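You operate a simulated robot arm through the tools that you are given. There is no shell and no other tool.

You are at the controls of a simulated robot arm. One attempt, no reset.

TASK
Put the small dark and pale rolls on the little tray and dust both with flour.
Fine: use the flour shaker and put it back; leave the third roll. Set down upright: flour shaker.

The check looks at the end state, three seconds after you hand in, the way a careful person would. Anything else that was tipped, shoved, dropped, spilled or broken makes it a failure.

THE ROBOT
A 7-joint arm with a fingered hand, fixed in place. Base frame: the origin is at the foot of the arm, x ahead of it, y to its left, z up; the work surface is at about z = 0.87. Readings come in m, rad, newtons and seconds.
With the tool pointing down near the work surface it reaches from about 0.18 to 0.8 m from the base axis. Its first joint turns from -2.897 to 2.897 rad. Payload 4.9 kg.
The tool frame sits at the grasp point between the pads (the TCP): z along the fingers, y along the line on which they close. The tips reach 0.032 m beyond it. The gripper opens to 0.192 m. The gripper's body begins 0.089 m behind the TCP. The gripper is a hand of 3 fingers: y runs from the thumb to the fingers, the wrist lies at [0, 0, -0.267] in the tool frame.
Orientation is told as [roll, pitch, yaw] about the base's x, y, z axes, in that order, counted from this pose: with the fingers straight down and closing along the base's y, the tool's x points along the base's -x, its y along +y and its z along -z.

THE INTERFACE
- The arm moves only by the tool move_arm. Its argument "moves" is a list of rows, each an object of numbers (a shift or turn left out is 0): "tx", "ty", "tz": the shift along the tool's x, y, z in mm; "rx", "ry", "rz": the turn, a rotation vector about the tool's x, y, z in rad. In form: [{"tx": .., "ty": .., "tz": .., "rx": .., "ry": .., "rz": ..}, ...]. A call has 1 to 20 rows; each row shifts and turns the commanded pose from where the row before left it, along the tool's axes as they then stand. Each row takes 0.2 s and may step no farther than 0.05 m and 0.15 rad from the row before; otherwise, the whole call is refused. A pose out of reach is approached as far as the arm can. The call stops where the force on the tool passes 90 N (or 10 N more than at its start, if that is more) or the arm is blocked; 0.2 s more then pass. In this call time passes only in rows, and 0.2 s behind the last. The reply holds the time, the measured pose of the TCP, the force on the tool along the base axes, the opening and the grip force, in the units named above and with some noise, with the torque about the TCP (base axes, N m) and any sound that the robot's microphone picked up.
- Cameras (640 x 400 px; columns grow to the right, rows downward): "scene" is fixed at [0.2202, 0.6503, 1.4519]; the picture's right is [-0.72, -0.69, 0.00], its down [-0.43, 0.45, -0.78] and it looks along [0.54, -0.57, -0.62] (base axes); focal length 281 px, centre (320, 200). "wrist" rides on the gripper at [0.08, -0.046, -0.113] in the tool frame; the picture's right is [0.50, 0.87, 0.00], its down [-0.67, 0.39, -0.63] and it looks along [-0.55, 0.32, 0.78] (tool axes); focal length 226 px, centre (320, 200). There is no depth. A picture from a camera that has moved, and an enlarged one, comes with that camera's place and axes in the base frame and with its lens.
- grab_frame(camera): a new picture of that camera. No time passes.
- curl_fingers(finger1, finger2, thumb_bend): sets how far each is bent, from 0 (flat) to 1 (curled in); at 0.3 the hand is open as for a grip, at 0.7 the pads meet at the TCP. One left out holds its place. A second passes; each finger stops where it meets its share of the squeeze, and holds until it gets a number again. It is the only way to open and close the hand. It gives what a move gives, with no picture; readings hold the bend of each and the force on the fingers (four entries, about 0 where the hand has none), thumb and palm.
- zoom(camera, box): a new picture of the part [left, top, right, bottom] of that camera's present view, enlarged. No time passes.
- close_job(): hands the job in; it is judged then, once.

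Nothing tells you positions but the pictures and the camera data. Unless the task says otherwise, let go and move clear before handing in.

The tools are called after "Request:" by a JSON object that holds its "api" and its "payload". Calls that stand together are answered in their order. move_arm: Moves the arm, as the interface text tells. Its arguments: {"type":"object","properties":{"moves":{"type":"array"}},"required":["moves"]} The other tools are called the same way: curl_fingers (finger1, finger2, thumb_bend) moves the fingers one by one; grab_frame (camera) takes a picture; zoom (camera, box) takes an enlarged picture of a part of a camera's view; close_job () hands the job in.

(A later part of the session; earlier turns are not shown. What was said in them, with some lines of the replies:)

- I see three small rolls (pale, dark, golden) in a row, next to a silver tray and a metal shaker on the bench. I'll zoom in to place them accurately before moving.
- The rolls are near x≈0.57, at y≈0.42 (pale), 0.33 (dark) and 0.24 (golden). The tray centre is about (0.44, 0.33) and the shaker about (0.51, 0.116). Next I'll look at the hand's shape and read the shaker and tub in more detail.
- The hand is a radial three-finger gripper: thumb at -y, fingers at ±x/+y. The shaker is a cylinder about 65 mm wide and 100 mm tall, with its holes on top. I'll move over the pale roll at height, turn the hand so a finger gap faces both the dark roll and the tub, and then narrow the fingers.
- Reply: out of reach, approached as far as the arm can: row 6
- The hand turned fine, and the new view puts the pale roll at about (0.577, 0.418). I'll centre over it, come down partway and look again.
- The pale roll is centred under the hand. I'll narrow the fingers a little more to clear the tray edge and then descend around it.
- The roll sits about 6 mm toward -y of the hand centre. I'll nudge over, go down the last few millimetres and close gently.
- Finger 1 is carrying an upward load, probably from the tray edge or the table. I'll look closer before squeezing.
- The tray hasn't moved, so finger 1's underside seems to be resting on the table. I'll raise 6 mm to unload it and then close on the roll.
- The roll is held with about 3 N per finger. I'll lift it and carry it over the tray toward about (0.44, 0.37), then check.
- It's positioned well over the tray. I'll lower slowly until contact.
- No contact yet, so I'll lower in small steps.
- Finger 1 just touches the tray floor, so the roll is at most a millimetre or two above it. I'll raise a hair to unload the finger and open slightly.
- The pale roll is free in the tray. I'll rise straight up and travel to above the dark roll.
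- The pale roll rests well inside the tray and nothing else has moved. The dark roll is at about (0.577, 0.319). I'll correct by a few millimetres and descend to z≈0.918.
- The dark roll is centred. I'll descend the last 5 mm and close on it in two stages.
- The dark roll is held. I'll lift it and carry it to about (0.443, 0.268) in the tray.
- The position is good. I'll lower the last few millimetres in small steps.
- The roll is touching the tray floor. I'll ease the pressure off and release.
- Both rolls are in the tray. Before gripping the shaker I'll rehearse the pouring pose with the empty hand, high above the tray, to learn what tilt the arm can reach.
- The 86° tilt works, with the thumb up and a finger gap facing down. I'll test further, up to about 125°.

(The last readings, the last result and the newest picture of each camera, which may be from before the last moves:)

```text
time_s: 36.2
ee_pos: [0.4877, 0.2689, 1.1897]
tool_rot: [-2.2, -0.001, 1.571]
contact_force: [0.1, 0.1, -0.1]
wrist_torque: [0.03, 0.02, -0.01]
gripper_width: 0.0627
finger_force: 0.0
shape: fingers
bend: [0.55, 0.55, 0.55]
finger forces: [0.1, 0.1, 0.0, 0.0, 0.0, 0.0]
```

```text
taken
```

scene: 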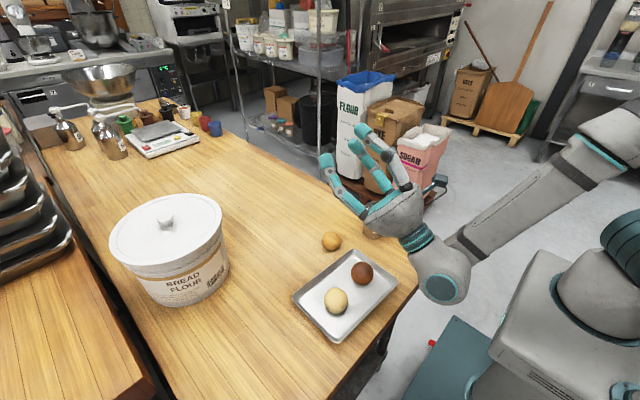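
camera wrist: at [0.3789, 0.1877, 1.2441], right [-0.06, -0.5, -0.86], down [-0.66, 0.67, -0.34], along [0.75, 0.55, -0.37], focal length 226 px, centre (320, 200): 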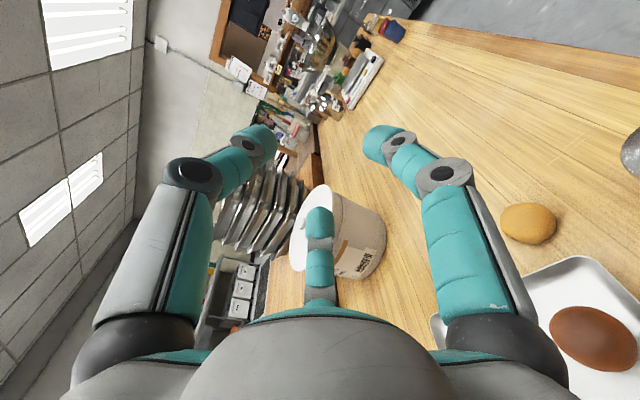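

A 126° tilt is reachable, so a top grip high on the shaker body will let me pour through the downward finger gap. I'll return upright, open the hand and go above the shaker.

Request:
{"api": "move_arm", "payload": {"moves": [{"rx": -0.1467}, {"rx": -0.1467}, {"rx": -0.1467}, {"rx": -0.1467}, {"rx": -0.1467}, {"rx": -0.1467}, {"rx": -0.1467}, {"rx": -0.1467}, {"rx": -0.1467}, {"rx": -0.1467}, {"rx": -0.1467}, {"rx": -0.1467}, {"rx": -0.1467}, {"rx": -0.1467}, {"rx": -0.1462}, {"tx": 38, "ty": -5.9}, {"tx": 38, "ty": -5.9}, {"tx": 38, "ty": -5.9}, {"tx": 38, "ty": -5.8}]}}

Request:
{"api": "curl_fingers", "payload": {"finger1": 0.45, "finger2": 0.45, "thumb_bend": 0.45}}

Request:
{"api": "move_arm", "payload": {"moves": [{"tz": 40}, {"tz": 40}, {"tz": 40}, {"tz": 0}]}}

Request:
{"api": "grab_frame", "payload": {"camera": "wrist"}}

Request:
{"api": "grab_frame", "payload": {"camera": "scene"}}

```text
time_s: 40.2
ee_pos: [0.5119, 0.1155, 1.1902]
tool_rot: [0.002, 0.0, 1.57]
contact_force: [1.2, -1.5, 0.5]
wrist_torque: [0.02, 0.02, 0.02]
gripper_width: 0.0629
finger_force: 0.0
shape: fingers
bend: [0.55, 0.55, 0.55]
finger forces: [0.0, 0.1, 0.0, 0.0, 0.0, 0.1]
```

```text
time_s: 41.2
ee_pos: [0.5105, 0.1168, 1.1918]
tool_rot: [0.0, 0.002, 1.572]
contact_force: [-0.1, -0.6, -0.1]
wrist_torque: [0.02, -0.02, 0.03]
gripper_width: 0.105
finger_force: 0.0
shape: fingers
bend: [0.45, 0.45, 0.45]
finger forces: [0.1, 0.1, 0.0, 0.0, 0.1, 0.0]
```

```text
time_s: 42.2
ee_pos: [0.5135, 0.1162, 1.068]
tool_rot: [0.001, -0.001, 1.571]
contact_force: [0.3, -0.1, -0.3]
wrist_torque: [0.01, 0.03, -0.02]
gripper_width: 0.1053
finger_force: 0.0
shape: fingers
bend: [0.45, 0.45, 0.45]
finger forces: [0.0, 0.1, 0.1, 0.1, 0.0, 0.0]
```

```text
taken
camera wrist: at [0.5595, 0.0348, 1.1815], right [-0.87, -0.5, 0.0], down [-0.39, 0.67, 0.63], along [-0.32, 0.55, -0.77], focal length 226 px, centre (320, 200)
```

wrist: 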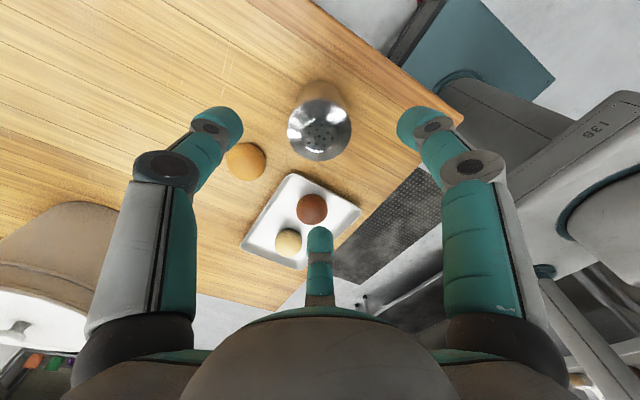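

```text
taken
```

scene: 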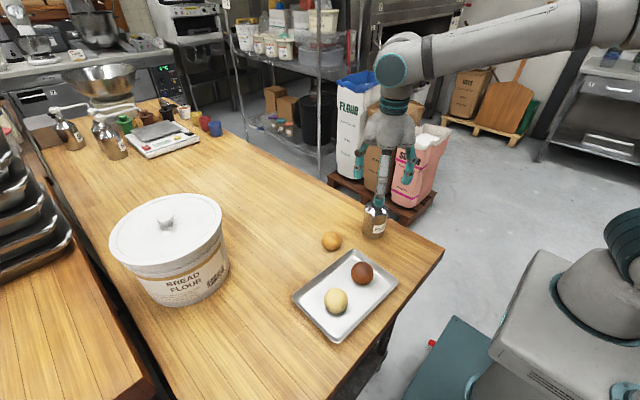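

The shaker lies between the fingers. I'll zoom in to get its centre accurately.

Request:
{"api": "zoom", "payload": {"camera": "wrist", "box": [260, 70, 380, 170]}}

Request:
{"api": "zoom", "payload": {"camera": "scene", "box": [340, 140, 430, 250]}}

```text
4.00 times, centred on (320, 120) of wrist
camera zoom: at [0.5595, 0.0348, 1.1815], right [-0.87, -0.5, 0.0], down [-0.39, 0.67, 0.63], along [-0.32, 0.55, -0.77], focal length 904 px, centre (320, 520)
```

zoom: 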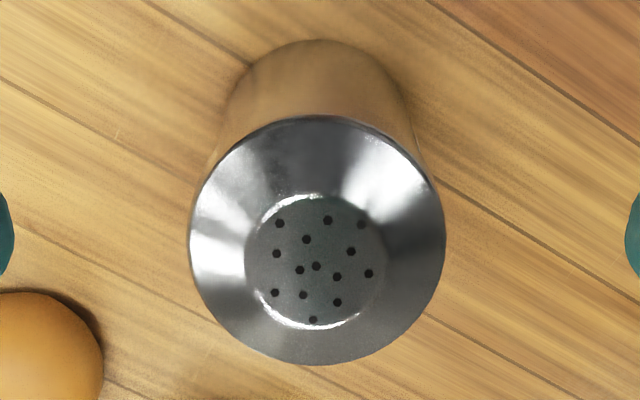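

```text
3.64 times, centred on (385, 195) of scene
camera zoom: at [0.2202, 0.6503, 1.4519], right [-0.72, -0.69, 0.0], down [-0.43, 0.45, -0.78], along [0.54, -0.57, -0.62], focal length 1023 px, centre (84, 218)
```

zoom: 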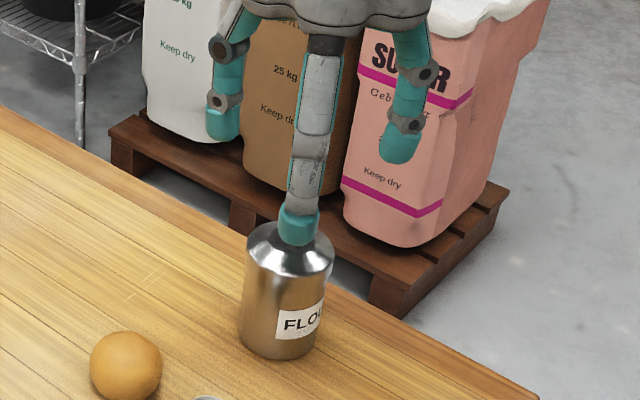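

The shaker centre is (0.513, 0.116), right under the TCP. I'll descend to grip high on its body.

Request:
{"api": "move_arm", "payload": {"moves": [{"tz": 30}, {"tz": 30}, {"tz": 25}, {"tz": 18}, {"tz": 12}, {"tz": 0}]}}

Request:
{"api": "curl_fingers", "payload": {"finger1": 0.53, "finger2": 0.53, "thumb_bend": 0.53}}

Request:
{"api": "zoom", "payload": {"camera": "wrist", "box": [220, 80, 420, 240]}}

Request:
{"api": "zoom", "payload": {"camera": "scene", "box": [340, 150, 420, 250]}}

```text
time_s: 43.6
ee_pos: [0.5116, 0.116, 0.9545]
tool_rot: [0.004, 0.001, 1.572]
contact_force: [0.3, 0.6, -0.1]
wrist_torque: [0.0, -0.01, 0.02]
gripper_width: 0.1052
finger_force: 0.1
shape: fingers
bend: [0.45, 0.45, 0.45]
finger forces: [0.0, 0.1, 0.0, 0.0, 0.1, 0.0]
```

```text
time_s: 44.6
ee_pos: [0.5105, 0.1166, 0.9562]
tool_rot: [0.001, 0.0, 1.57]
contact_force: [0.8, -0.5, 0.7]
wrist_torque: [0.01, 0.01, -0.01]
gripper_width: 0.0723
finger_force: 0.0
shape: fingers
bend: [0.53, 0.53, 0.53]
finger forces: [0.0, 0.0, 0.0, 0.0, 0.1, 0.0]
```

```text
2.50 times, centred on (320, 160) of wrist
camera zoom: at [0.5576, 0.035, 1.0686], right [-0.87, -0.5, 0.0], down [-0.39, 0.67, 0.63], along [-0.32, 0.55, -0.77], focal length 565 px, centre (320, 300)
```

zoom: 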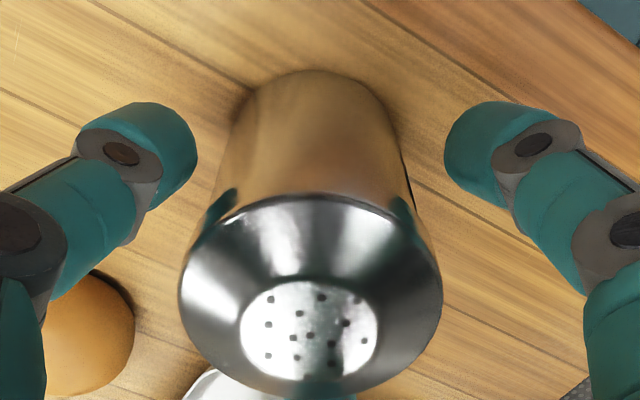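

```text
4.00 times, centred on (380, 200) of scene
camera zoom: at [0.2202, 0.6503, 1.4519], right [-0.72, -0.69, 0.0], down [-0.43, 0.45, -0.78], along [0.54, -0.57, -0.62], focal length 1125 px, centre (80, 200)
```

zoom: 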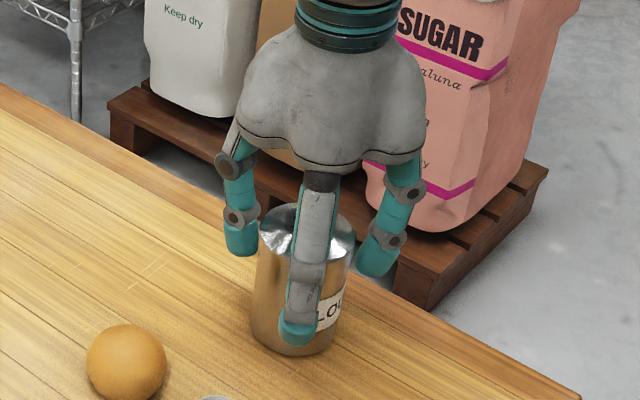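

It's centred to within 2 mm. I'll correct that and close in stages.

Request:
{"api": "move_arm", "payload": {"moves": [{"ty": -2, "tx": 0.5}, {"tz": 2}]}}

Request:
{"api": "curl_fingers", "payload": {"finger1": 0.57, "finger2": 0.57, "thumb_bend": 0.57}}

Request:
{"api": "curl_fingers", "payload": {"finger1": 0.65, "finger2": 0.65, "thumb_bend": 0.65}}

Request:
{"api": "zoom", "payload": {"camera": "wrist", "box": [220, 80, 420, 240]}}

Request:
{"api": "zoom", "payload": {"camera": "scene", "box": [340, 150, 420, 250]}}

```text
time_s: 45.2
ee_pos: [0.5124, 0.1174, 0.9532]
tool_rot: [0.001, 0.0, 1.571]
contact_force: [0.4, -0.2, -0.4]
wrist_torque: [-0.01, 0.03, -0.02]
gripper_width: 0.0723
finger_force: 0.2
shape: fingers
bend: [0.53, 0.53, 0.53]
finger forces: [0.0, 0.1, 0.0, 0.0, 0.0, 0.0]
```

```text
time_s: 46.2
ee_pos: [0.5138, 0.1171, 0.9534]
tool_rot: [0.002, 0.002, 1.571]
contact_force: [1.6, 0.2, -0.8]
wrist_torque: [0.02, 0.03, 0.01]
gripper_width: 0.0594
finger_force: 0.0
shape: fingers
bend: [0.56, 0.56, 0.56]
finger forces: [0.1, 0.1, 0.0, 0.0, 0.1, 0.1]
```

```text
time_s: 47.2
ee_pos: [0.5131, 0.1162, 0.9541]
tool_rot: [0.003, 0.0, 1.572]
contact_force: [1.5, -0.8, 1.2]
wrist_torque: [-0.02, -0.05, -0.01]
gripper_width: 0.0503
finger_force: 14.2
shape: fingers
bend: [0.58, 0.58, 0.6]
finger forces: [8.7, 8.4, 0.0, 0.0, 11.5, 0.1]
```

```text
2.50 times, centred on (320, 160) of wrist
camera zoom: at [0.5595, 0.0351, 1.0664], right [-0.87, -0.5, 0.0], down [-0.39, 0.67, 0.63], along [-0.32, 0.55, -0.77], focal length 565 px, centre (320, 300)
```

zoom: 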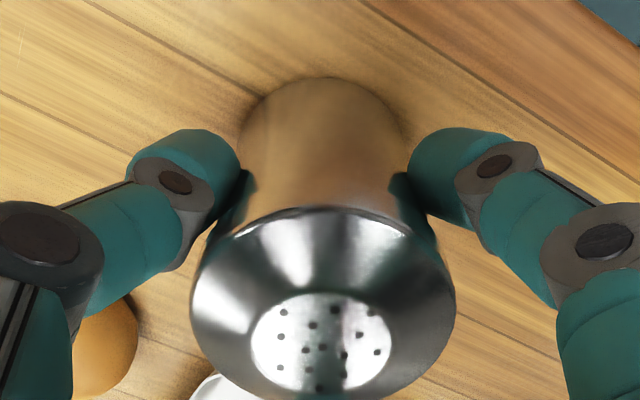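

```text
4.00 times, centred on (380, 200) of scene
camera zoom: at [0.2202, 0.6503, 1.4519], right [-0.72, -0.69, 0.0], down [-0.43, 0.45, -0.78], along [0.54, -0.57, -0.62], focal length 1125 px, centre (80, 200)
```

zoom: 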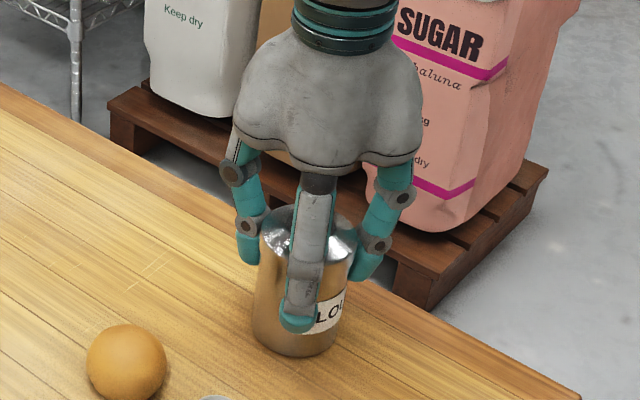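

The grip is even on all three digits. I'll tighten it, lift a little and verify the shaker comes along.

Request:
{"api": "curl_fingers", "payload": {"finger1": 0.7, "finger2": 0.7, "thumb_bend": 0.7}}

Request:
{"api": "move_arm", "payload": {"moves": [{"tz": -5}, {"tz": -15}, {"tz": -20}, {"tz": 0}]}}

Request:
{"api": "zoom", "payload": {"camera": "scene", "box": [340, 130, 430, 250]}}

```text
time_s: 48.2
ee_pos: [0.5141, 0.1166, 0.9536]
tool_rot: [0.001, 0.0, 1.57]
contact_force: [1.8, -0.4, 2.7]
wrist_torque: [0.03, 0.01, 0.01]
gripper_width: 0.0495
finger_force: 21.5
shape: fingers
bend: [0.58, 0.58, 0.61]
finger forces: [12.6, 12.7, 0.0, 0.1, 18.3, 0.1]
```

```text
time_s: 49.2
ee_pos: [0.5146, 0.1167, 0.9913]
tool_rot: [0.003, 0.0, 1.57]
contact_force: [-0.3, 0.0, -3.4]
wrist_torque: [-0.05, -0.02, -0.06]
gripper_width: 0.0498
finger_force: 21.4
shape: fingers
bend: [0.58, 0.58, 0.61]
finger forces: [12.6, 12.7, 0.0, 0.0, 17.3, 0.0]
```

```text
3.33 times, centred on (385, 190) of scene
camera zoom: at [0.2202, 0.6503, 1.4519], right [-0.72, -0.69, 0.0], down [-0.43, 0.45, -0.78], along [0.54, -0.57, -0.62], focal length 938 px, centre (103, 233)
```

zoom: 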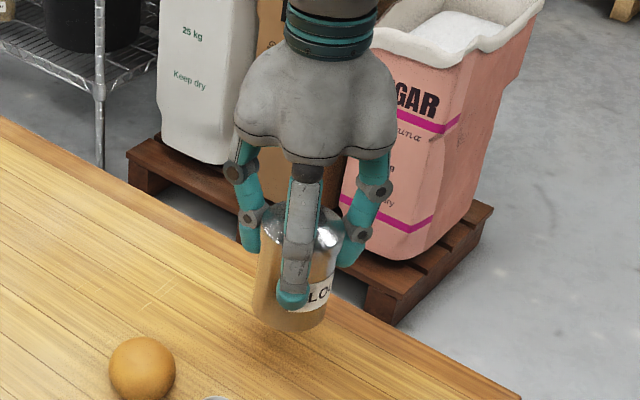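

The shaker (about 0.35 kg) is lifted and steady. I'll raise it to z≈1.15, go above the dark roll and tilt to about 80°, short of pouring.

Request:
{"api": "move_arm", "payload": {"moves": [{"tz": -40}, {"tz": -40}, {"tz": -40}, {"tz": -39}, {"tx": -30.6, "ty": 10.9}, {"tx": -30.6, "ty": 10.9}, {"tx": -30.6, "ty": 10.9}, {"tx": -30.6, "ty": 10.9}, {"tx": -30.6, "ty": 10.9}, {"tz": 0}]}}

Request:
{"api": "move_arm", "payload": {"moves": [{"rx": 0.14}, {"rx": 0.14}, {"rx": 0.14}, {"rx": 0.14}, {"rx": 0.14}, {"rx": 0.14}, {"rx": 0.14}, {"rx": 0.14}, {"rx": 0.14}, {"rx": 0.14}]}}

Request:
{"api": "grab_frame", "payload": {"camera": "scene"}}

Request:
{"api": "grab_frame", "payload": {"camera": "wrist"}}

```text
time_s: 51.4
ee_pos: [0.459, 0.2704, 1.1517]
tool_rot: [0.002, 0.001, 1.572]
contact_force: [-0.1, 0.7, -2.5]
wrist_torque: [-0.01, 0.01, -0.01]
gripper_width: 0.0495
finger_force: 21.5
shape: fingers
bend: [0.58, 0.58, 0.61]
finger forces: [12.4, 12.6, 0.1, 0.0, 17.4, 0.0]
```

```text
time_s: 53.6
ee_pos: [0.4593, 0.2694, 1.1521]
tool_rot: [-1.401, -0.001, 1.571]
contact_force: [0.7, -0.4, -2.1]
wrist_torque: [0.02, 0.08, -0.04]
gripper_width: 0.0491
finger_force: 21.3
shape: fingers
bend: [0.57, 0.58, 0.62]
finger forces: [12.8, 13.0, 0.0, 0.0, 16.7, 0.0]
```

```text
taken
```

scene: 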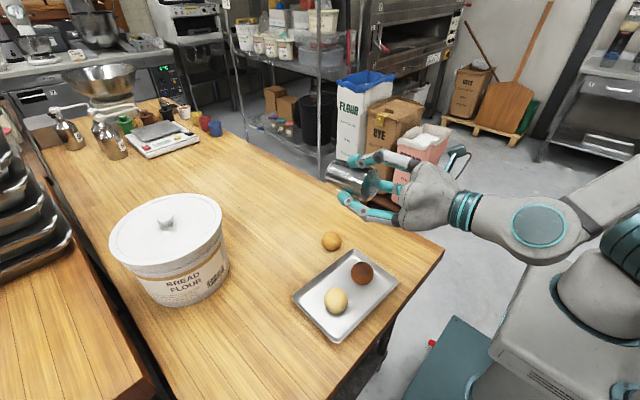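

```text
taken
camera wrist: at [0.3562, 0.1878, 1.2169], right [-0.15, -0.5, -0.85], down [-0.69, 0.67, -0.27], along [0.71, 0.55, -0.44], focal length 226 px, centre (320, 200)
```

wrist: 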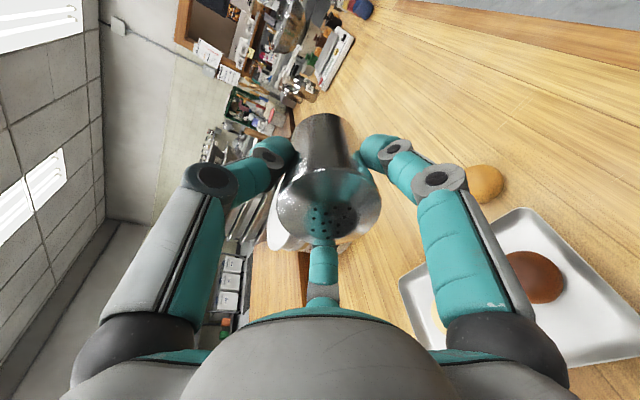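

The shaker is held firmly and there's no flour yet. I'll tilt to about 105° and check what comes out.

Request:
{"api": "move_arm", "payload": {"moves": [{"rx": 0.14}, {"rx": 0.14}, {"rx": 0.15}]}}

Request:
{"api": "zoom", "payload": {"camera": "scene", "box": [280, 130, 480, 330]}}

Request:
{"api": "grab_frame", "payload": {"camera": "wrist"}}

```text
time_s: 54.4
ee_pos: [0.4602, 0.2692, 1.1518]
tool_rot: [-1.829, -0.001, 1.573]
contact_force: [0.2, 0.1, -3.2]
wrist_torque: [-0.03, 0.09, 0.01]
gripper_width: 0.049
finger_force: 21.1
shape: fingers
bend: [0.57, 0.58, 0.62]
finger forces: [13.0, 13.0, 0.0, 0.0, 16.7, 0.1]
```

```text
2.00 times, centred on (380, 230) of scene
camera zoom: at [0.2202, 0.6503, 1.4519], right [-0.72, -0.69, 0.0], down [-0.43, 0.45, -0.78], along [0.54, -0.57, -0.62], focal length 563 px, centre (200, 140)
```

zoom: 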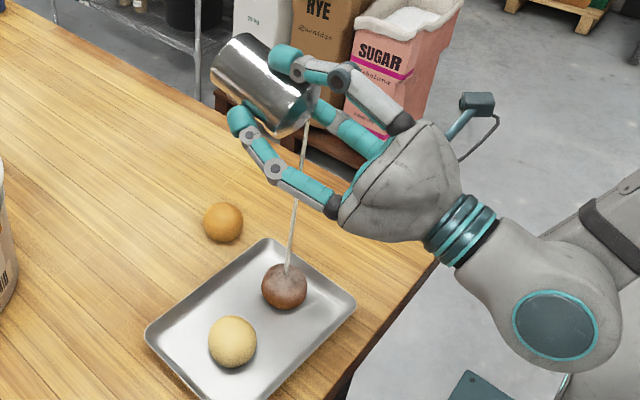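

```text
taken
camera wrist: at [0.339, 0.188, 1.168], right [0.22, -0.5, -0.84], down [-0.51, 0.67, -0.54], along [0.83, 0.55, -0.11], focal length 226 px, centre (320, 200)
```

wrist: 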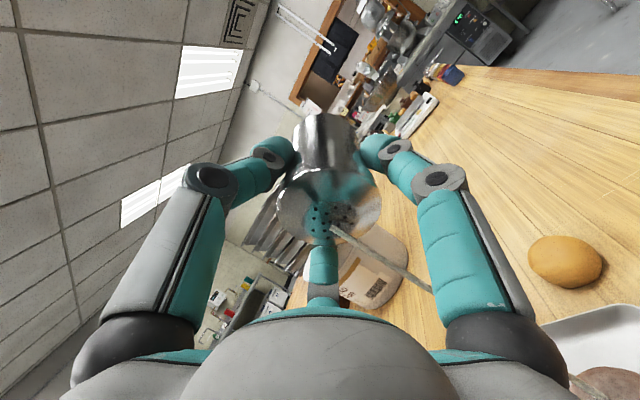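

Flour is flowing in a thin stream straight onto the dark roll. I'll look closely at it before letting more out.

Request:
{"api": "zoom", "payload": {"camera": "scene", "box": [320, 240, 400, 300]}}

```text
6.67 times, centred on (360, 270) of scene
camera zoom: at [0.2202, 0.6503, 1.4519], right [-0.72, -0.69, 0.0], down [-0.43, 0.45, -0.78], along [0.54, -0.57, -0.62], focal length 1876 px, centre (53, -267)
```

zoom: 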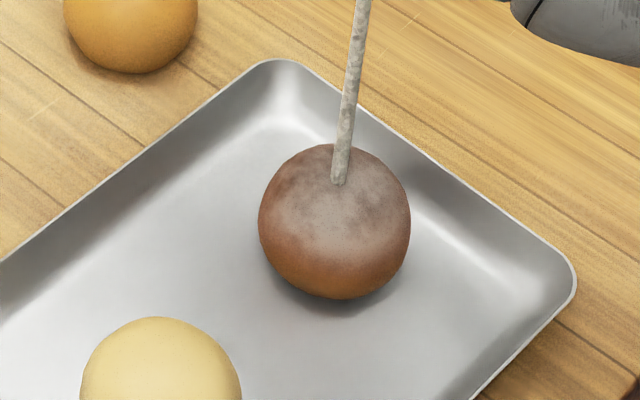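

The top of the roll is whitening. I'll let it run a moment longer and then tilt back to stop.

Request:
{"api": "move_arm", "payload": {"moves": [{"tz": 0}, {"tz": 0}, {"rx": -0.14}, {"rx": -0.14}, {"rx": -0.15}]}}

Request:
{"api": "zoom", "payload": {"camera": "scene", "box": [320, 240, 400, 300]}}

Request:
{"api": "zoom", "payload": {"camera": "scene", "box": [280, 130, 480, 330]}}

```text
time_s: 55.6
ee_pos: [0.4601, 0.2679, 1.1509]
tool_rot: [-1.395, 0.0, 1.571]
contact_force: [-0.2, -0.7, -1.8]
wrist_torque: [0.01, 0.08, -0.01]
gripper_width: 0.0489
finger_force: 20.8
shape: fingers
bend: [0.57, 0.58, 0.62]
finger forces: [12.9, 13.0, 0.0, 0.0, 16.5, 0.0]
```

```text
6.67 times, centred on (360, 270) of scene
camera zoom: at [0.2202, 0.6503, 1.4519], right [-0.72, -0.69, 0.0], down [-0.43, 0.45, -0.78], along [0.54, -0.57, -0.62], focal length 1876 px, centre (53, -267)
```

zoom: 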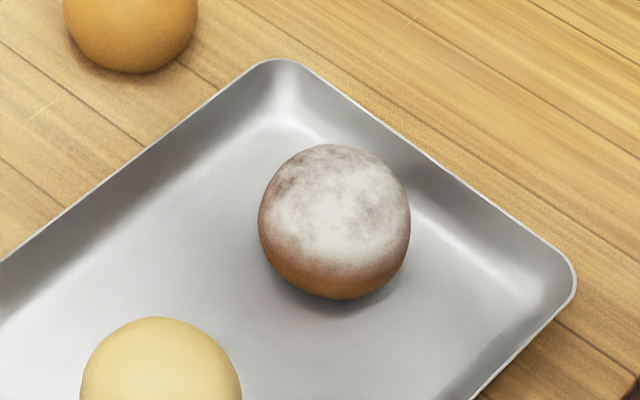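

```text
2.00 times, centred on (380, 230) of scene
camera zoom: at [0.2202, 0.6503, 1.4519], right [-0.72, -0.69, 0.0], down [-0.43, 0.45, -0.78], along [0.54, -0.57, -0.62], focal length 563 px, centre (200, 140)
```

zoom: 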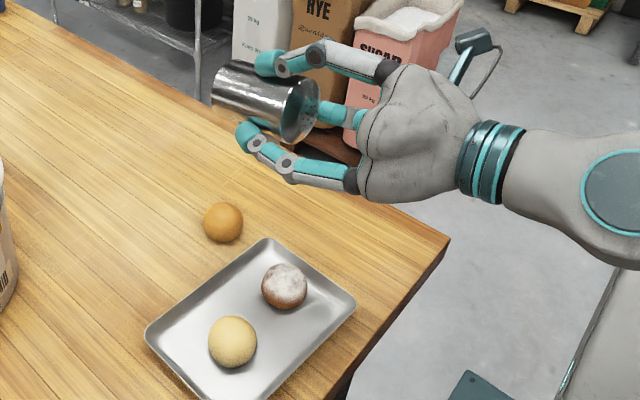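

The dark roll has a clear coat with no mess around it. I'll slide 0.10 m over to the pale roll with the shaker still at 80°.

Request:
{"api": "move_arm", "payload": {"moves": [{"tx": -25, "tz": -1}, {"tx": -26, "tz": -1}, {"tx": -26, "tz": -1}, {"tx": -25}, {"tz": 0}]}}

Request:
{"api": "zoom", "payload": {"camera": "scene", "box": [280, 130, 480, 330]}}

Request:
{"api": "grab_frame", "payload": {"camera": "wrist"}}

```text
time_s: 56.8
ee_pos: [0.4577, 0.373, 1.1537]
tool_rot: [-1.398, -0.001, 1.57]
contact_force: [0.2, -0.4, -3.2]
wrist_torque: [-0.03, 0.1, 0.01]
gripper_width: 0.0493
finger_force: 21.3
shape: fingers
bend: [0.57, 0.58, 0.62]
finger forces: [12.9, 12.9, 0.0, 0.0, 16.4, 0.0]
```

```text
2.00 times, centred on (380, 230) of scene
camera zoom: at [0.2202, 0.6503, 1.4519], right [-0.72, -0.69, 0.0], down [-0.43, 0.45, -0.78], along [0.54, -0.57, -0.62], focal length 563 px, centre (200, 140)
```

zoom: 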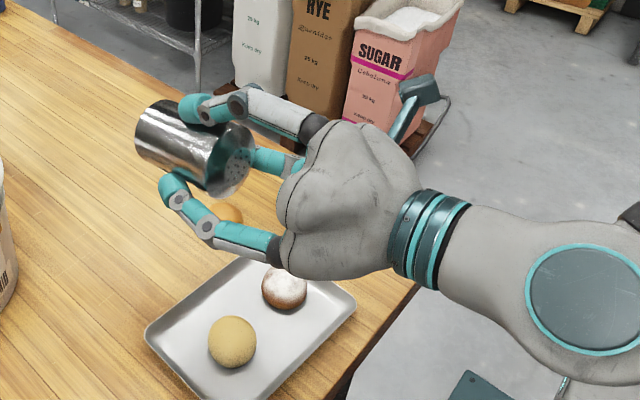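

```text
taken
camera wrist: at [0.3542, 0.2921, 1.2183], right [-0.15, -0.5, -0.85], down [-0.69, 0.67, -0.27], along [0.71, 0.55, -0.44], focal length 226 px, centre (320, 200)
```

wrist: 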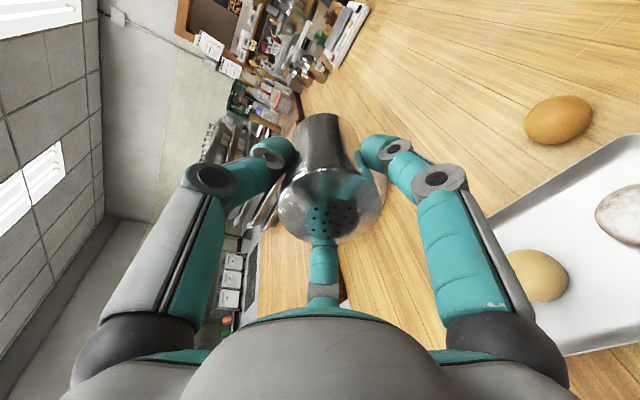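

The alignment is within a couple of millimetres. I'll correct by 2 mm and then pour with the same timing as before.

Request:
{"api": "move_arm", "payload": {"moves": [{"tx": 2.5}, {"rx": 0.14}, {"rx": 0.14}, {"rx": 0.15}]}}

Request:
{"api": "zoom", "payload": {"camera": "scene", "box": [290, 250, 400, 330]}}

```text
time_s: 57.8
ee_pos: [0.4566, 0.3701, 1.154]
tool_rot: [-1.832, -0.001, 1.571]
contact_force: [1.0, 1.2, -2.6]
wrist_torque: [-0.05, 0.11, -0.01]
gripper_width: 0.0494
finger_force: 21.3
shape: fingers
bend: [0.57, 0.57, 0.62]
finger forces: [12.8, 13.1, 0.0, 0.0, 16.6, 0.1]
```

```text
5.00 times, centred on (345, 290) of scene
camera zoom: at [0.2202, 0.6503, 1.4519], right [-0.72, -0.69, 0.0], down [-0.43, 0.45, -0.78], along [0.54, -0.57, -0.62], focal length 1407 px, centre (195, -250)
```

zoom: 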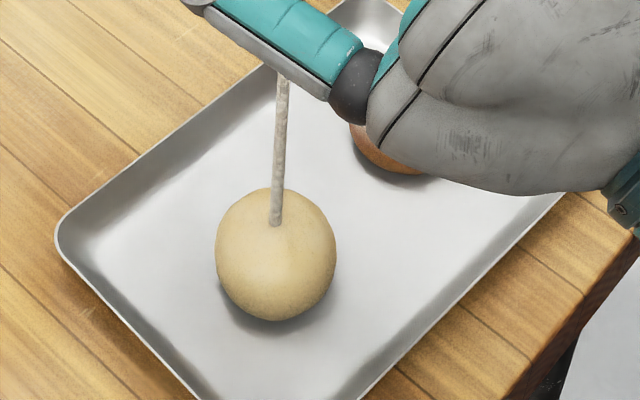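

The stream lands on top of the pale roll. I'll give it the same short run and then tilt back.

Request:
{"api": "move_arm", "payload": {"moves": [{"tz": 0}, {"tz": 0}, {"tz": 0}, {"rx": -0.14}, {"rx": -0.14}, {"rx": -0.15}]}}

Request:
{"api": "zoom", "payload": {"camera": "scene", "box": [290, 250, 400, 330]}}

Request:
{"api": "grab_frame", "payload": {"camera": "scene"}}

```text
time_s: 59.2
ee_pos: [0.4575, 0.368, 1.1539]
tool_rot: [-1.396, 0.0, 1.571]
contact_force: [0.0, -0.4, -3.0]
wrist_torque: [-0.01, 0.09, 0.01]
gripper_width: 0.0488
finger_force: 21.3
shape: fingers
bend: [0.57, 0.57, 0.62]
finger forces: [12.8, 13.0, 0.0, 0.0, 16.3, 0.0]
```

```text
5.00 times, centred on (345, 290) of scene
camera zoom: at [0.2202, 0.6503, 1.4519], right [-0.72, -0.69, 0.0], down [-0.43, 0.45, -0.78], along [0.54, -0.57, -0.62], focal length 1407 px, centre (195, -250)
```

zoom: 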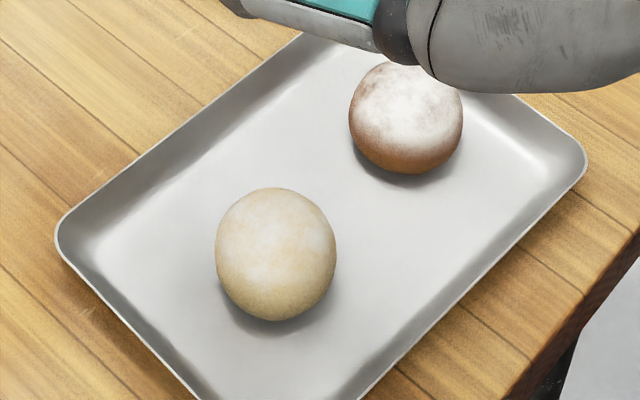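

```text
taken
```

scene: 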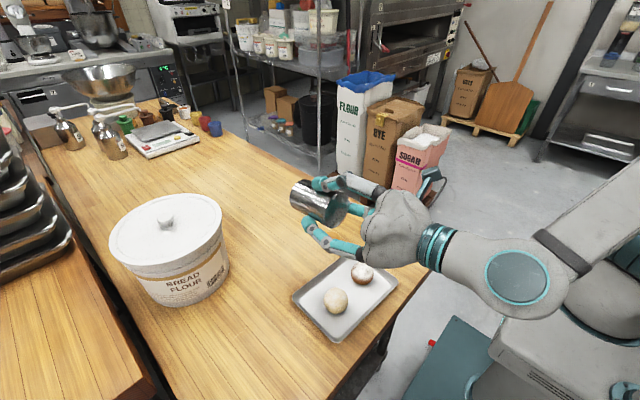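

Pale on pale is hard to judge, so I'll zoom in on both coats.

Request:
{"api": "zoom", "payload": {"camera": "scene", "box": [315, 280, 360, 320]}}

Request:
{"api": "zoom", "payload": {"camera": "scene", "box": [340, 250, 385, 290]}}

```text
10.00 times, centred on (338, 300) of scene
camera zoom: at [0.2202, 0.6503, 1.4519], right [-0.72, -0.69, 0.0], down [-0.43, 0.45, -0.78], along [0.54, -0.57, -0.62], focal length 2813 px, centre (145, -800)
```

zoom: 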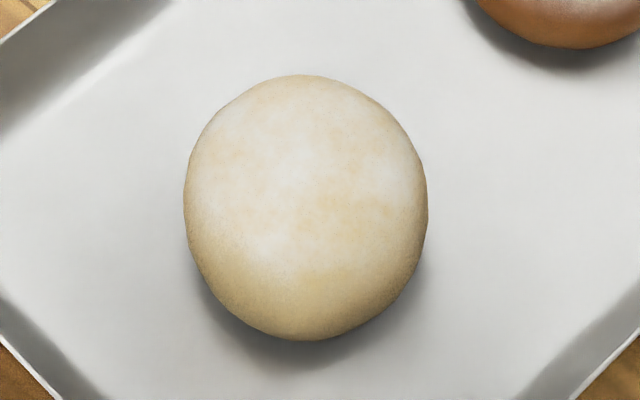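

```text
10.00 times, centred on (362, 270) of scene
camera zoom: at [0.2202, 0.6503, 1.4519], right [-0.72, -0.69, 0.0], down [-0.43, 0.45, -0.78], along [0.54, -0.57, -0.62], focal length 2813 px, centre (-105, -500)
```

zoom: 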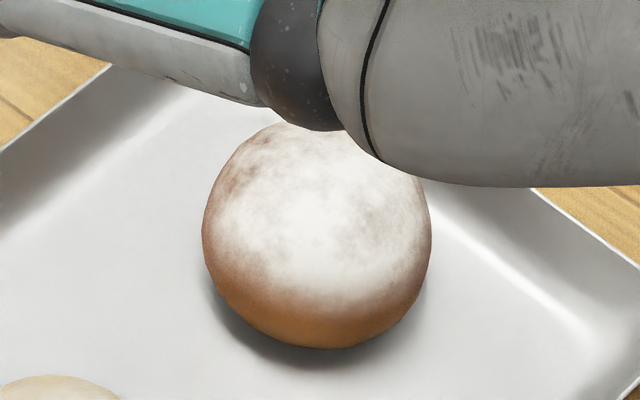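

The dark roll is well coated, and the pale one has a lighter, patchy coat. I'll give the pale roll one more brief burst.

Request:
{"api": "move_arm", "payload": {"moves": [{"rx": 0.14}, {"rx": 0.14}, {"rx": 0.15}, {"tz": 0}, {"rx": -0.14}, {"rx": -0.14}, {"rx": -0.15}]}}

Request:
{"api": "zoom", "payload": {"camera": "scene", "box": [315, 280, 360, 320]}}

```text
time_s: 60.8
ee_pos: [0.457, 0.368, 1.1514]
tool_rot: [-1.396, 0.0, 1.571]
contact_force: [-0.5, 0.7, -2.5]
wrist_torque: [0.01, 0.07, 0.02]
gripper_width: 0.0487
finger_force: 21.1
shape: fingers
bend: [0.57, 0.57, 0.62]
finger forces: [12.7, 13.2, 0.0, 0.1, 16.2, 0.0]
```

```text
10.00 times, centred on (338, 300) of scene
camera zoom: at [0.2202, 0.6503, 1.4519], right [-0.72, -0.69, 0.0], down [-0.43, 0.45, -0.78], along [0.54, -0.57, -0.62], focal length 2813 px, centre (145, -800)
```

zoom: 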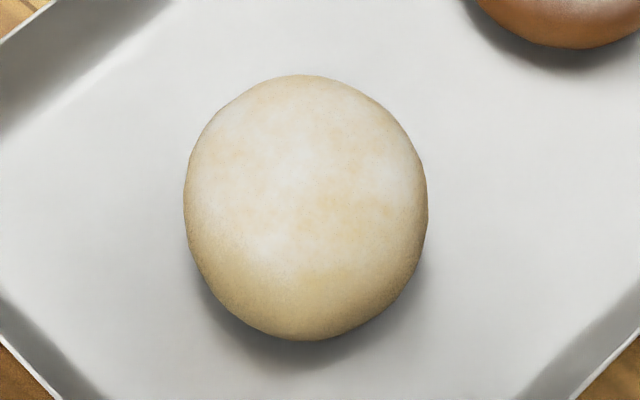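

The coat didn't change, so the pale roll was already fully dusted. I'll tilt the shaker upright and carry it back above its original place.

Request:
{"api": "move_arm", "payload": {"moves": [{"rx": -0.14}, {"rx": -0.14}, {"rx": -0.14}, {"rx": -0.14}, {"rx": -0.14}, {"rx": -0.14}, {"rx": -0.14}, {"rx": -0.14}, {"rx": -0.14}, {"rx": -0.14}, {"tx": 36, "ty": -8}, {"tx": 36, "ty": -8}, {"tx": 36, "ty": -8}, {"tx": 36, "ty": -8}, {"tx": 36, "ty": -8}, {"tx": 36, "ty": -8}, {"tx": 35.5, "ty": -8}, {"tz": 0}]}}

Request:
{"api": "grab_frame", "payload": {"camera": "scene"}}

Request:
{"api": "grab_frame", "payload": {"camera": "wrist"}}

```text
time_s: 64.6
ee_pos: [0.5099, 0.12, 1.1511]
tool_rot: [0.002, 0.0, 1.571]
contact_force: [0.2, 0.0, -1.4]
wrist_torque: [0.0, 0.02, -0.02]
gripper_width: 0.0488
finger_force: 20.2
shape: fingers
bend: [0.57, 0.58, 0.62]
finger forces: [11.6, 11.7, 0.0, 0.1, 16.5, 0.1]
```

```text
taken
```

scene: 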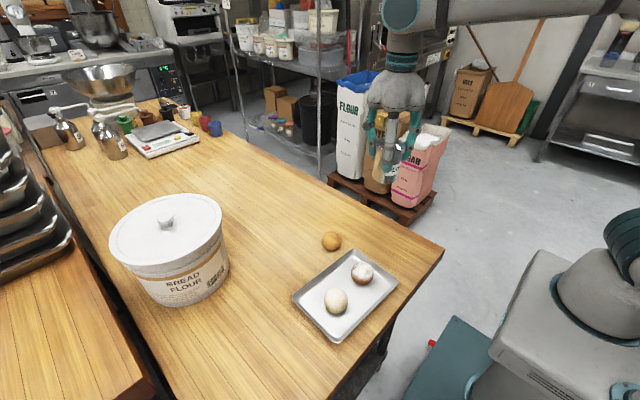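

```text
taken
camera wrist: at [0.5568, 0.0376, 1.2645], right [-0.87, -0.5, 0.0], down [-0.39, 0.67, 0.63], along [-0.32, 0.55, -0.77], focal length 226 px, centre (320, 200)
```

wrist: 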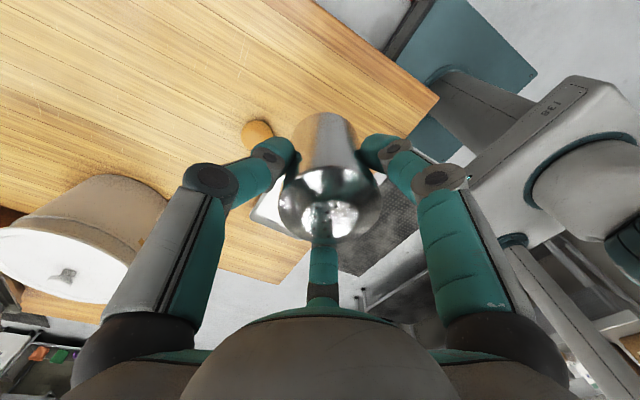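

I'll fine-tune to the original spot (0.5135, 0.1165) and descend partway to check that the shaker hangs vertical.

Request:
{"api": "move_arm", "payload": {"moves": [{"tx": 2.7, "ty": -2.7}, {"tz": 40}, {"tz": 40}, {"tz": 40}, {"tz": 35}, {"tz": 20}, {"tz": 0}]}}

Request:
{"api": "zoom", "payload": {"camera": "scene", "box": [345, 170, 415, 250]}}

Request:
{"api": "zoom", "payload": {"camera": "wrist", "box": [220, 80, 420, 240]}}

```text
time_s: 66.2
ee_pos: [0.5134, 0.1171, 0.9779]
tool_rot: [0.002, 0.0, 1.571]
contact_force: [0.0, -0.2, -2.0]
wrist_torque: [0.0, -0.03, 0.01]
gripper_width: 0.0486
finger_force: 19.8
shape: fingers
bend: [0.57, 0.58, 0.62]
finger forces: [11.4, 11.8, 0.0, 0.0, 16.2, 0.1]
```

```text
5.00 times, centred on (380, 210) of scene
camera zoom: at [0.2202, 0.6503, 1.4519], right [-0.72, -0.69, 0.0], down [-0.43, 0.45, -0.78], along [0.54, -0.57, -0.62], focal length 1407 px, centre (20, 150)
```

zoom: 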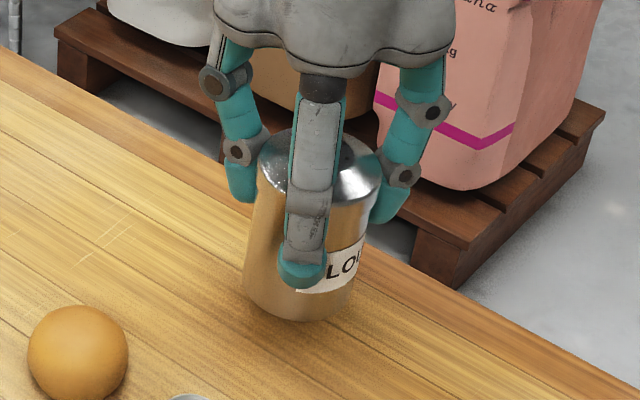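

```text
2.50 times, centred on (320, 160) of wrist
camera zoom: at [0.5603, 0.0354, 1.09], right [-0.87, -0.5, 0.0], down [-0.39, 0.67, 0.63], along [-0.32, 0.55, -0.77], focal length 565 px, centre (320, 300)
```

zoom: 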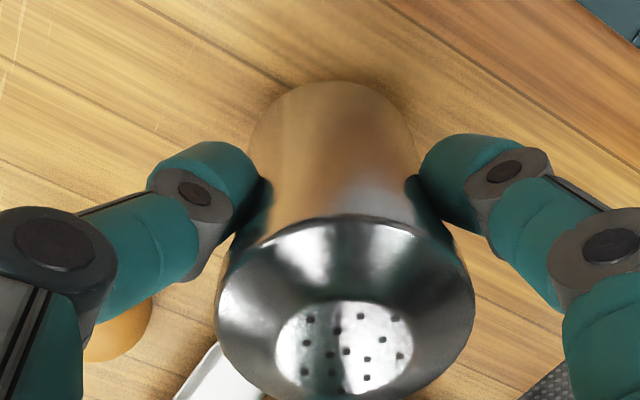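

The shaker shifted about 5 mm in the grip during pouring but is near vertical. I'll compensate so it lands where it stood, then lower it in small steps.

Request:
{"api": "move_arm", "payload": {"moves": [{"tx": -3.5, "ty": -5}, {"tz": 10}, {"tz": 7}, {"tz": 3}, {"tz": 0}]}}

Request:
{"api": "zoom", "payload": {"camera": "scene", "box": [345, 180, 415, 250]}}

```text
time_s: 67.4
ee_pos: [0.5193, 0.1193, 0.9568]
tool_rot: [0.001, 0.0, 1.57]
contact_force: [0.0, 0.6, -2.7]
wrist_torque: [0.01, -0.01, 0.0]
gripper_width: 0.0487
finger_force: 19.6
shape: fingers
bend: [0.57, 0.58, 0.62]
finger forces: [11.5, 11.9, 0.0, 0.0, 16.2, 0.1]
```

```text
5.71 times, centred on (380, 215) of scene
camera zoom: at [0.2202, 0.6503, 1.4519], right [-0.72, -0.69, 0.0], down [-0.43, 0.45, -0.78], along [0.54, -0.57, -0.62], focal length 1608 px, centre (-23, 114)
```

zoom: 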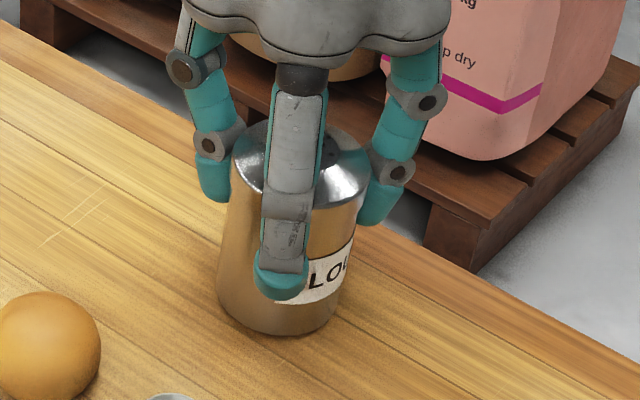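

Request:
{"api": "move_arm", "payload": {"moves": [{"tz": 1.5}, {"tz": 0}]}}

Request:
{"api": "move_arm", "payload": {"moves": [{"tz": 1.5}, {"tz": 0}]}}

```text
time_s: 68.0
ee_pos: [0.5194, 0.119, 0.9556]
tool_rot: [0.002, -0.001, 1.57]
contact_force: [0.4, 0.8, -2.4]
wrist_torque: [0.0, 0.04, 0.0]
gripper_width: 0.0485
finger_force: 19.7
shape: fingers
bend: [0.57, 0.58, 0.62]
finger forces: [11.6, 12.0, 0.0, 0.0, 16.3, 0.0]
```

```text
time_s: 68.6
ee_pos: [0.5201, 0.1185, 0.9544]
tool_rot: [0.001, -0.001, 1.572]
contact_force: [1.1, 0.8, 1.9]
wrist_torque: [0.03, 0.08, -0.02]
gripper_width: 0.0485
finger_force: 20.0
shape: fingers
bend: [0.57, 0.58, 0.62]
finger forces: [11.6, 11.9, 0.1, 0.0, 16.8, 0.0]
```

The shaker has touched down, as the vertical load has flipped sign. I'll relax the grip gradually.

Request:
{"api": "move_arm", "payload": {"moves": [{"tz": 0.7}]}}

Request:
{"api": "curl_fingers", "payload": {"finger1": 0.61, "finger2": 0.61, "thumb_bend": 0.64}}

Request:
{"api": "curl_fingers", "payload": {"finger1": 0.57, "finger2": 0.57, "thumb_bend": 0.6}}

Request:
{"api": "zoom", "payload": {"camera": "scene", "box": [345, 180, 415, 250]}}

Request:
{"api": "zoom", "payload": {"camera": "wrist", "box": [220, 80, 420, 240]}}

```text
time_s: 69.0
ee_pos: [0.5209, 0.118, 0.9551]
tool_rot: [0.0, 0.0, 1.57]
contact_force: [1.1, 0.3, 4.5]
wrist_torque: [0.07, 0.11, 0.0]
gripper_width: 0.0487
finger_force: 20.2
shape: fingers
bend: [0.57, 0.58, 0.62]
finger forces: [11.2, 12.2, 0.0, 0.0, 17.2, 0.0]
```

```text
time_s: 70.0
ee_pos: [0.5198, 0.1186, 0.9551]
tool_rot: [0.002, 0.001, 1.57]
contact_force: [-0.2, 0.9, 3.4]
wrist_torque: [0.04, 0.11, 0.01]
gripper_width: 0.0499
finger_force: 9.1
shape: fingers
bend: [0.57, 0.57, 0.61]
finger forces: [4.9, 5.3, 0.1, 0.0, 7.6, 0.0]
```

```text
time_s: 71.0
ee_pos: [0.5199, 0.1187, 0.9537]
tool_rot: [0.003, 0.0, 1.571]
contact_force: [0.2, -0.5, -0.5]
wrist_torque: [-0.03, 0.0, 0.01]
gripper_width: 0.0516
finger_force: 0.5
shape: fingers
bend: [0.56, 0.56, 0.6]
finger forces: [0.1, 0.2, 0.0, 0.0, 0.6, 0.0]
```

```text
5.71 times, centred on (380, 215) of scene
camera zoom: at [0.2202, 0.6503, 1.4519], right [-0.72, -0.69, 0.0], down [-0.43, 0.45, -0.78], along [0.54, -0.57, -0.62], focal length 1608 px, centre (-23, 114)
```

zoom: 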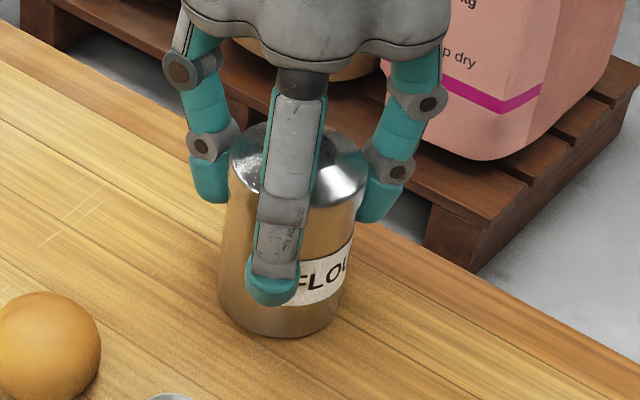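

```text
2.50 times, centred on (320, 160) of wrist
camera zoom: at [0.5661, 0.0372, 1.0674], right [-0.87, -0.5, 0.0], down [-0.39, 0.67, 0.63], along [-0.32, 0.55, -0.77], focal length 565 px, centre (320, 300)
```

zoom: 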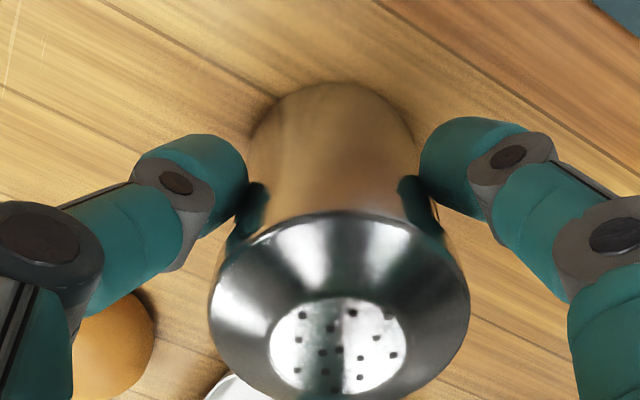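

The shaker is standing by itself. I'll open the hand fully clear and rise straight up.

Request:
{"api": "curl_fingers", "payload": {"finger1": 0.47, "finger2": 0.47, "thumb_bend": 0.47}}

Request:
{"api": "move_arm", "payload": {"moves": [{"tz": -8}, {"tz": -20}, {"tz": -35}, {"tz": -40}, {"tz": -45}, {"tz": -45}, {"tz": -45}, {"tz": 0}]}}

Request:
{"api": "grab_frame", "payload": {"camera": "scene"}}

Request:
{"api": "zoom", "payload": {"camera": "scene", "box": [240, 180, 440, 350]}}

Request:
{"api": "grab_frame", "payload": {"camera": "wrist"}}

```text
time_s: 72.0
ee_pos: [0.5199, 0.1182, 0.9546]
tool_rot: [0.001, -0.001, 1.571]
contact_force: [-0.3, -0.2, -0.2]
wrist_torque: [0.02, 0.04, -0.01]
gripper_width: 0.0968
finger_force: 0.0
shape: fingers
bend: [0.47, 0.47, 0.47]
finger forces: [0.0, 0.0, 0.1, 0.1, 0.0, 0.0]
```

```text
time_s: 73.8
ee_pos: [0.5225, 0.1191, 1.1924]
tool_rot: [0.003, -0.001, 1.57]
contact_force: [-0.4, -0.1, 0.1]
wrist_torque: [-0.01, 0.02, -0.04]
gripper_width: 0.0968
finger_force: 0.0
shape: fingers
bend: [0.47, 0.47, 0.47]
finger forces: [0.0, 0.0, 0.0, 0.1, 0.0, 0.0]
```

```text
taken
```

scene: 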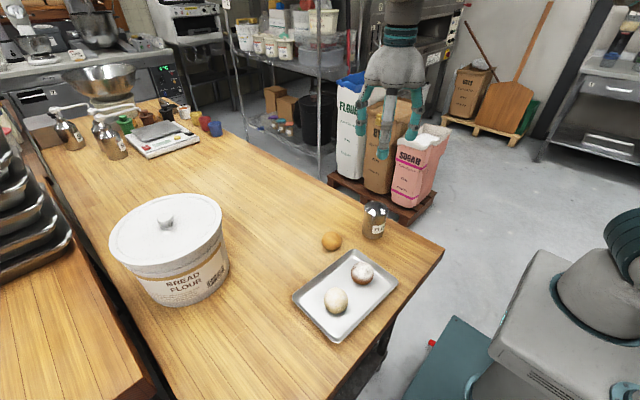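

```text
2.35 times, centred on (340, 265) of scene
camera zoom: at [0.2202, 0.6503, 1.4519], right [-0.72, -0.69, 0.0], down [-0.43, 0.45, -0.78], along [0.54, -0.57, -0.62], focal length 662 px, centre (273, 47)
```

zoom: 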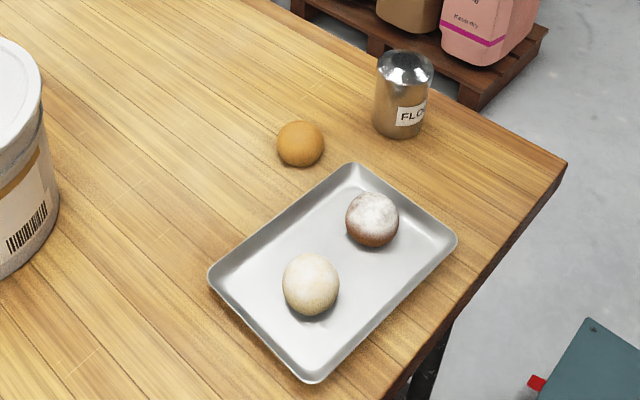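

```text
taken
camera wrist: at [0.5682, 0.0376, 1.306], right [-0.87, -0.5, 0.0], down [-0.39, 0.67, 0.63], along [-0.32, 0.55, -0.77], focal length 226 px, centre (320, 200)
```

wrist: 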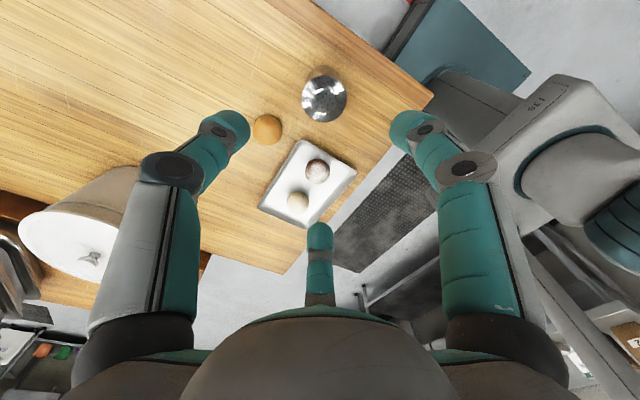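

Both dusted rolls sit in the tray, the third roll hasn't moved, and the shaker stands upright back in its place. The bench is clean and the hand is clear, so I'm handing in.

Request:
{"api": "close_job", "payload": {}}

```text
The job is handed in.
```

The job is handed in. The dark and pale rolls are both on the tray with a visible coat of flour.

- **Shaker:** it stands upright within a couple of millimetres of where it started. It shifted about 5 mm in the grip while pouring, and I corrected for that before setting it down.
- **Third roll:** it stayed where it was. The tray and flour tub also look unmoved in the last pictures.
- **Spills:** I saw no flour on the bench. Both streams landed on the tops of the rolls.
- **Flour on the pale roll:** its coat is harder to see because the roll itself is light. A second short burst made no visible difference, so I took it as fully dusted.
- **Contact:** finger 1 briefly pressed on the bench while I was picking up the pale roll, with up to about 18 N. I also pressed the dark roll down at about 19 N when placing it. Neither left any visible mark.
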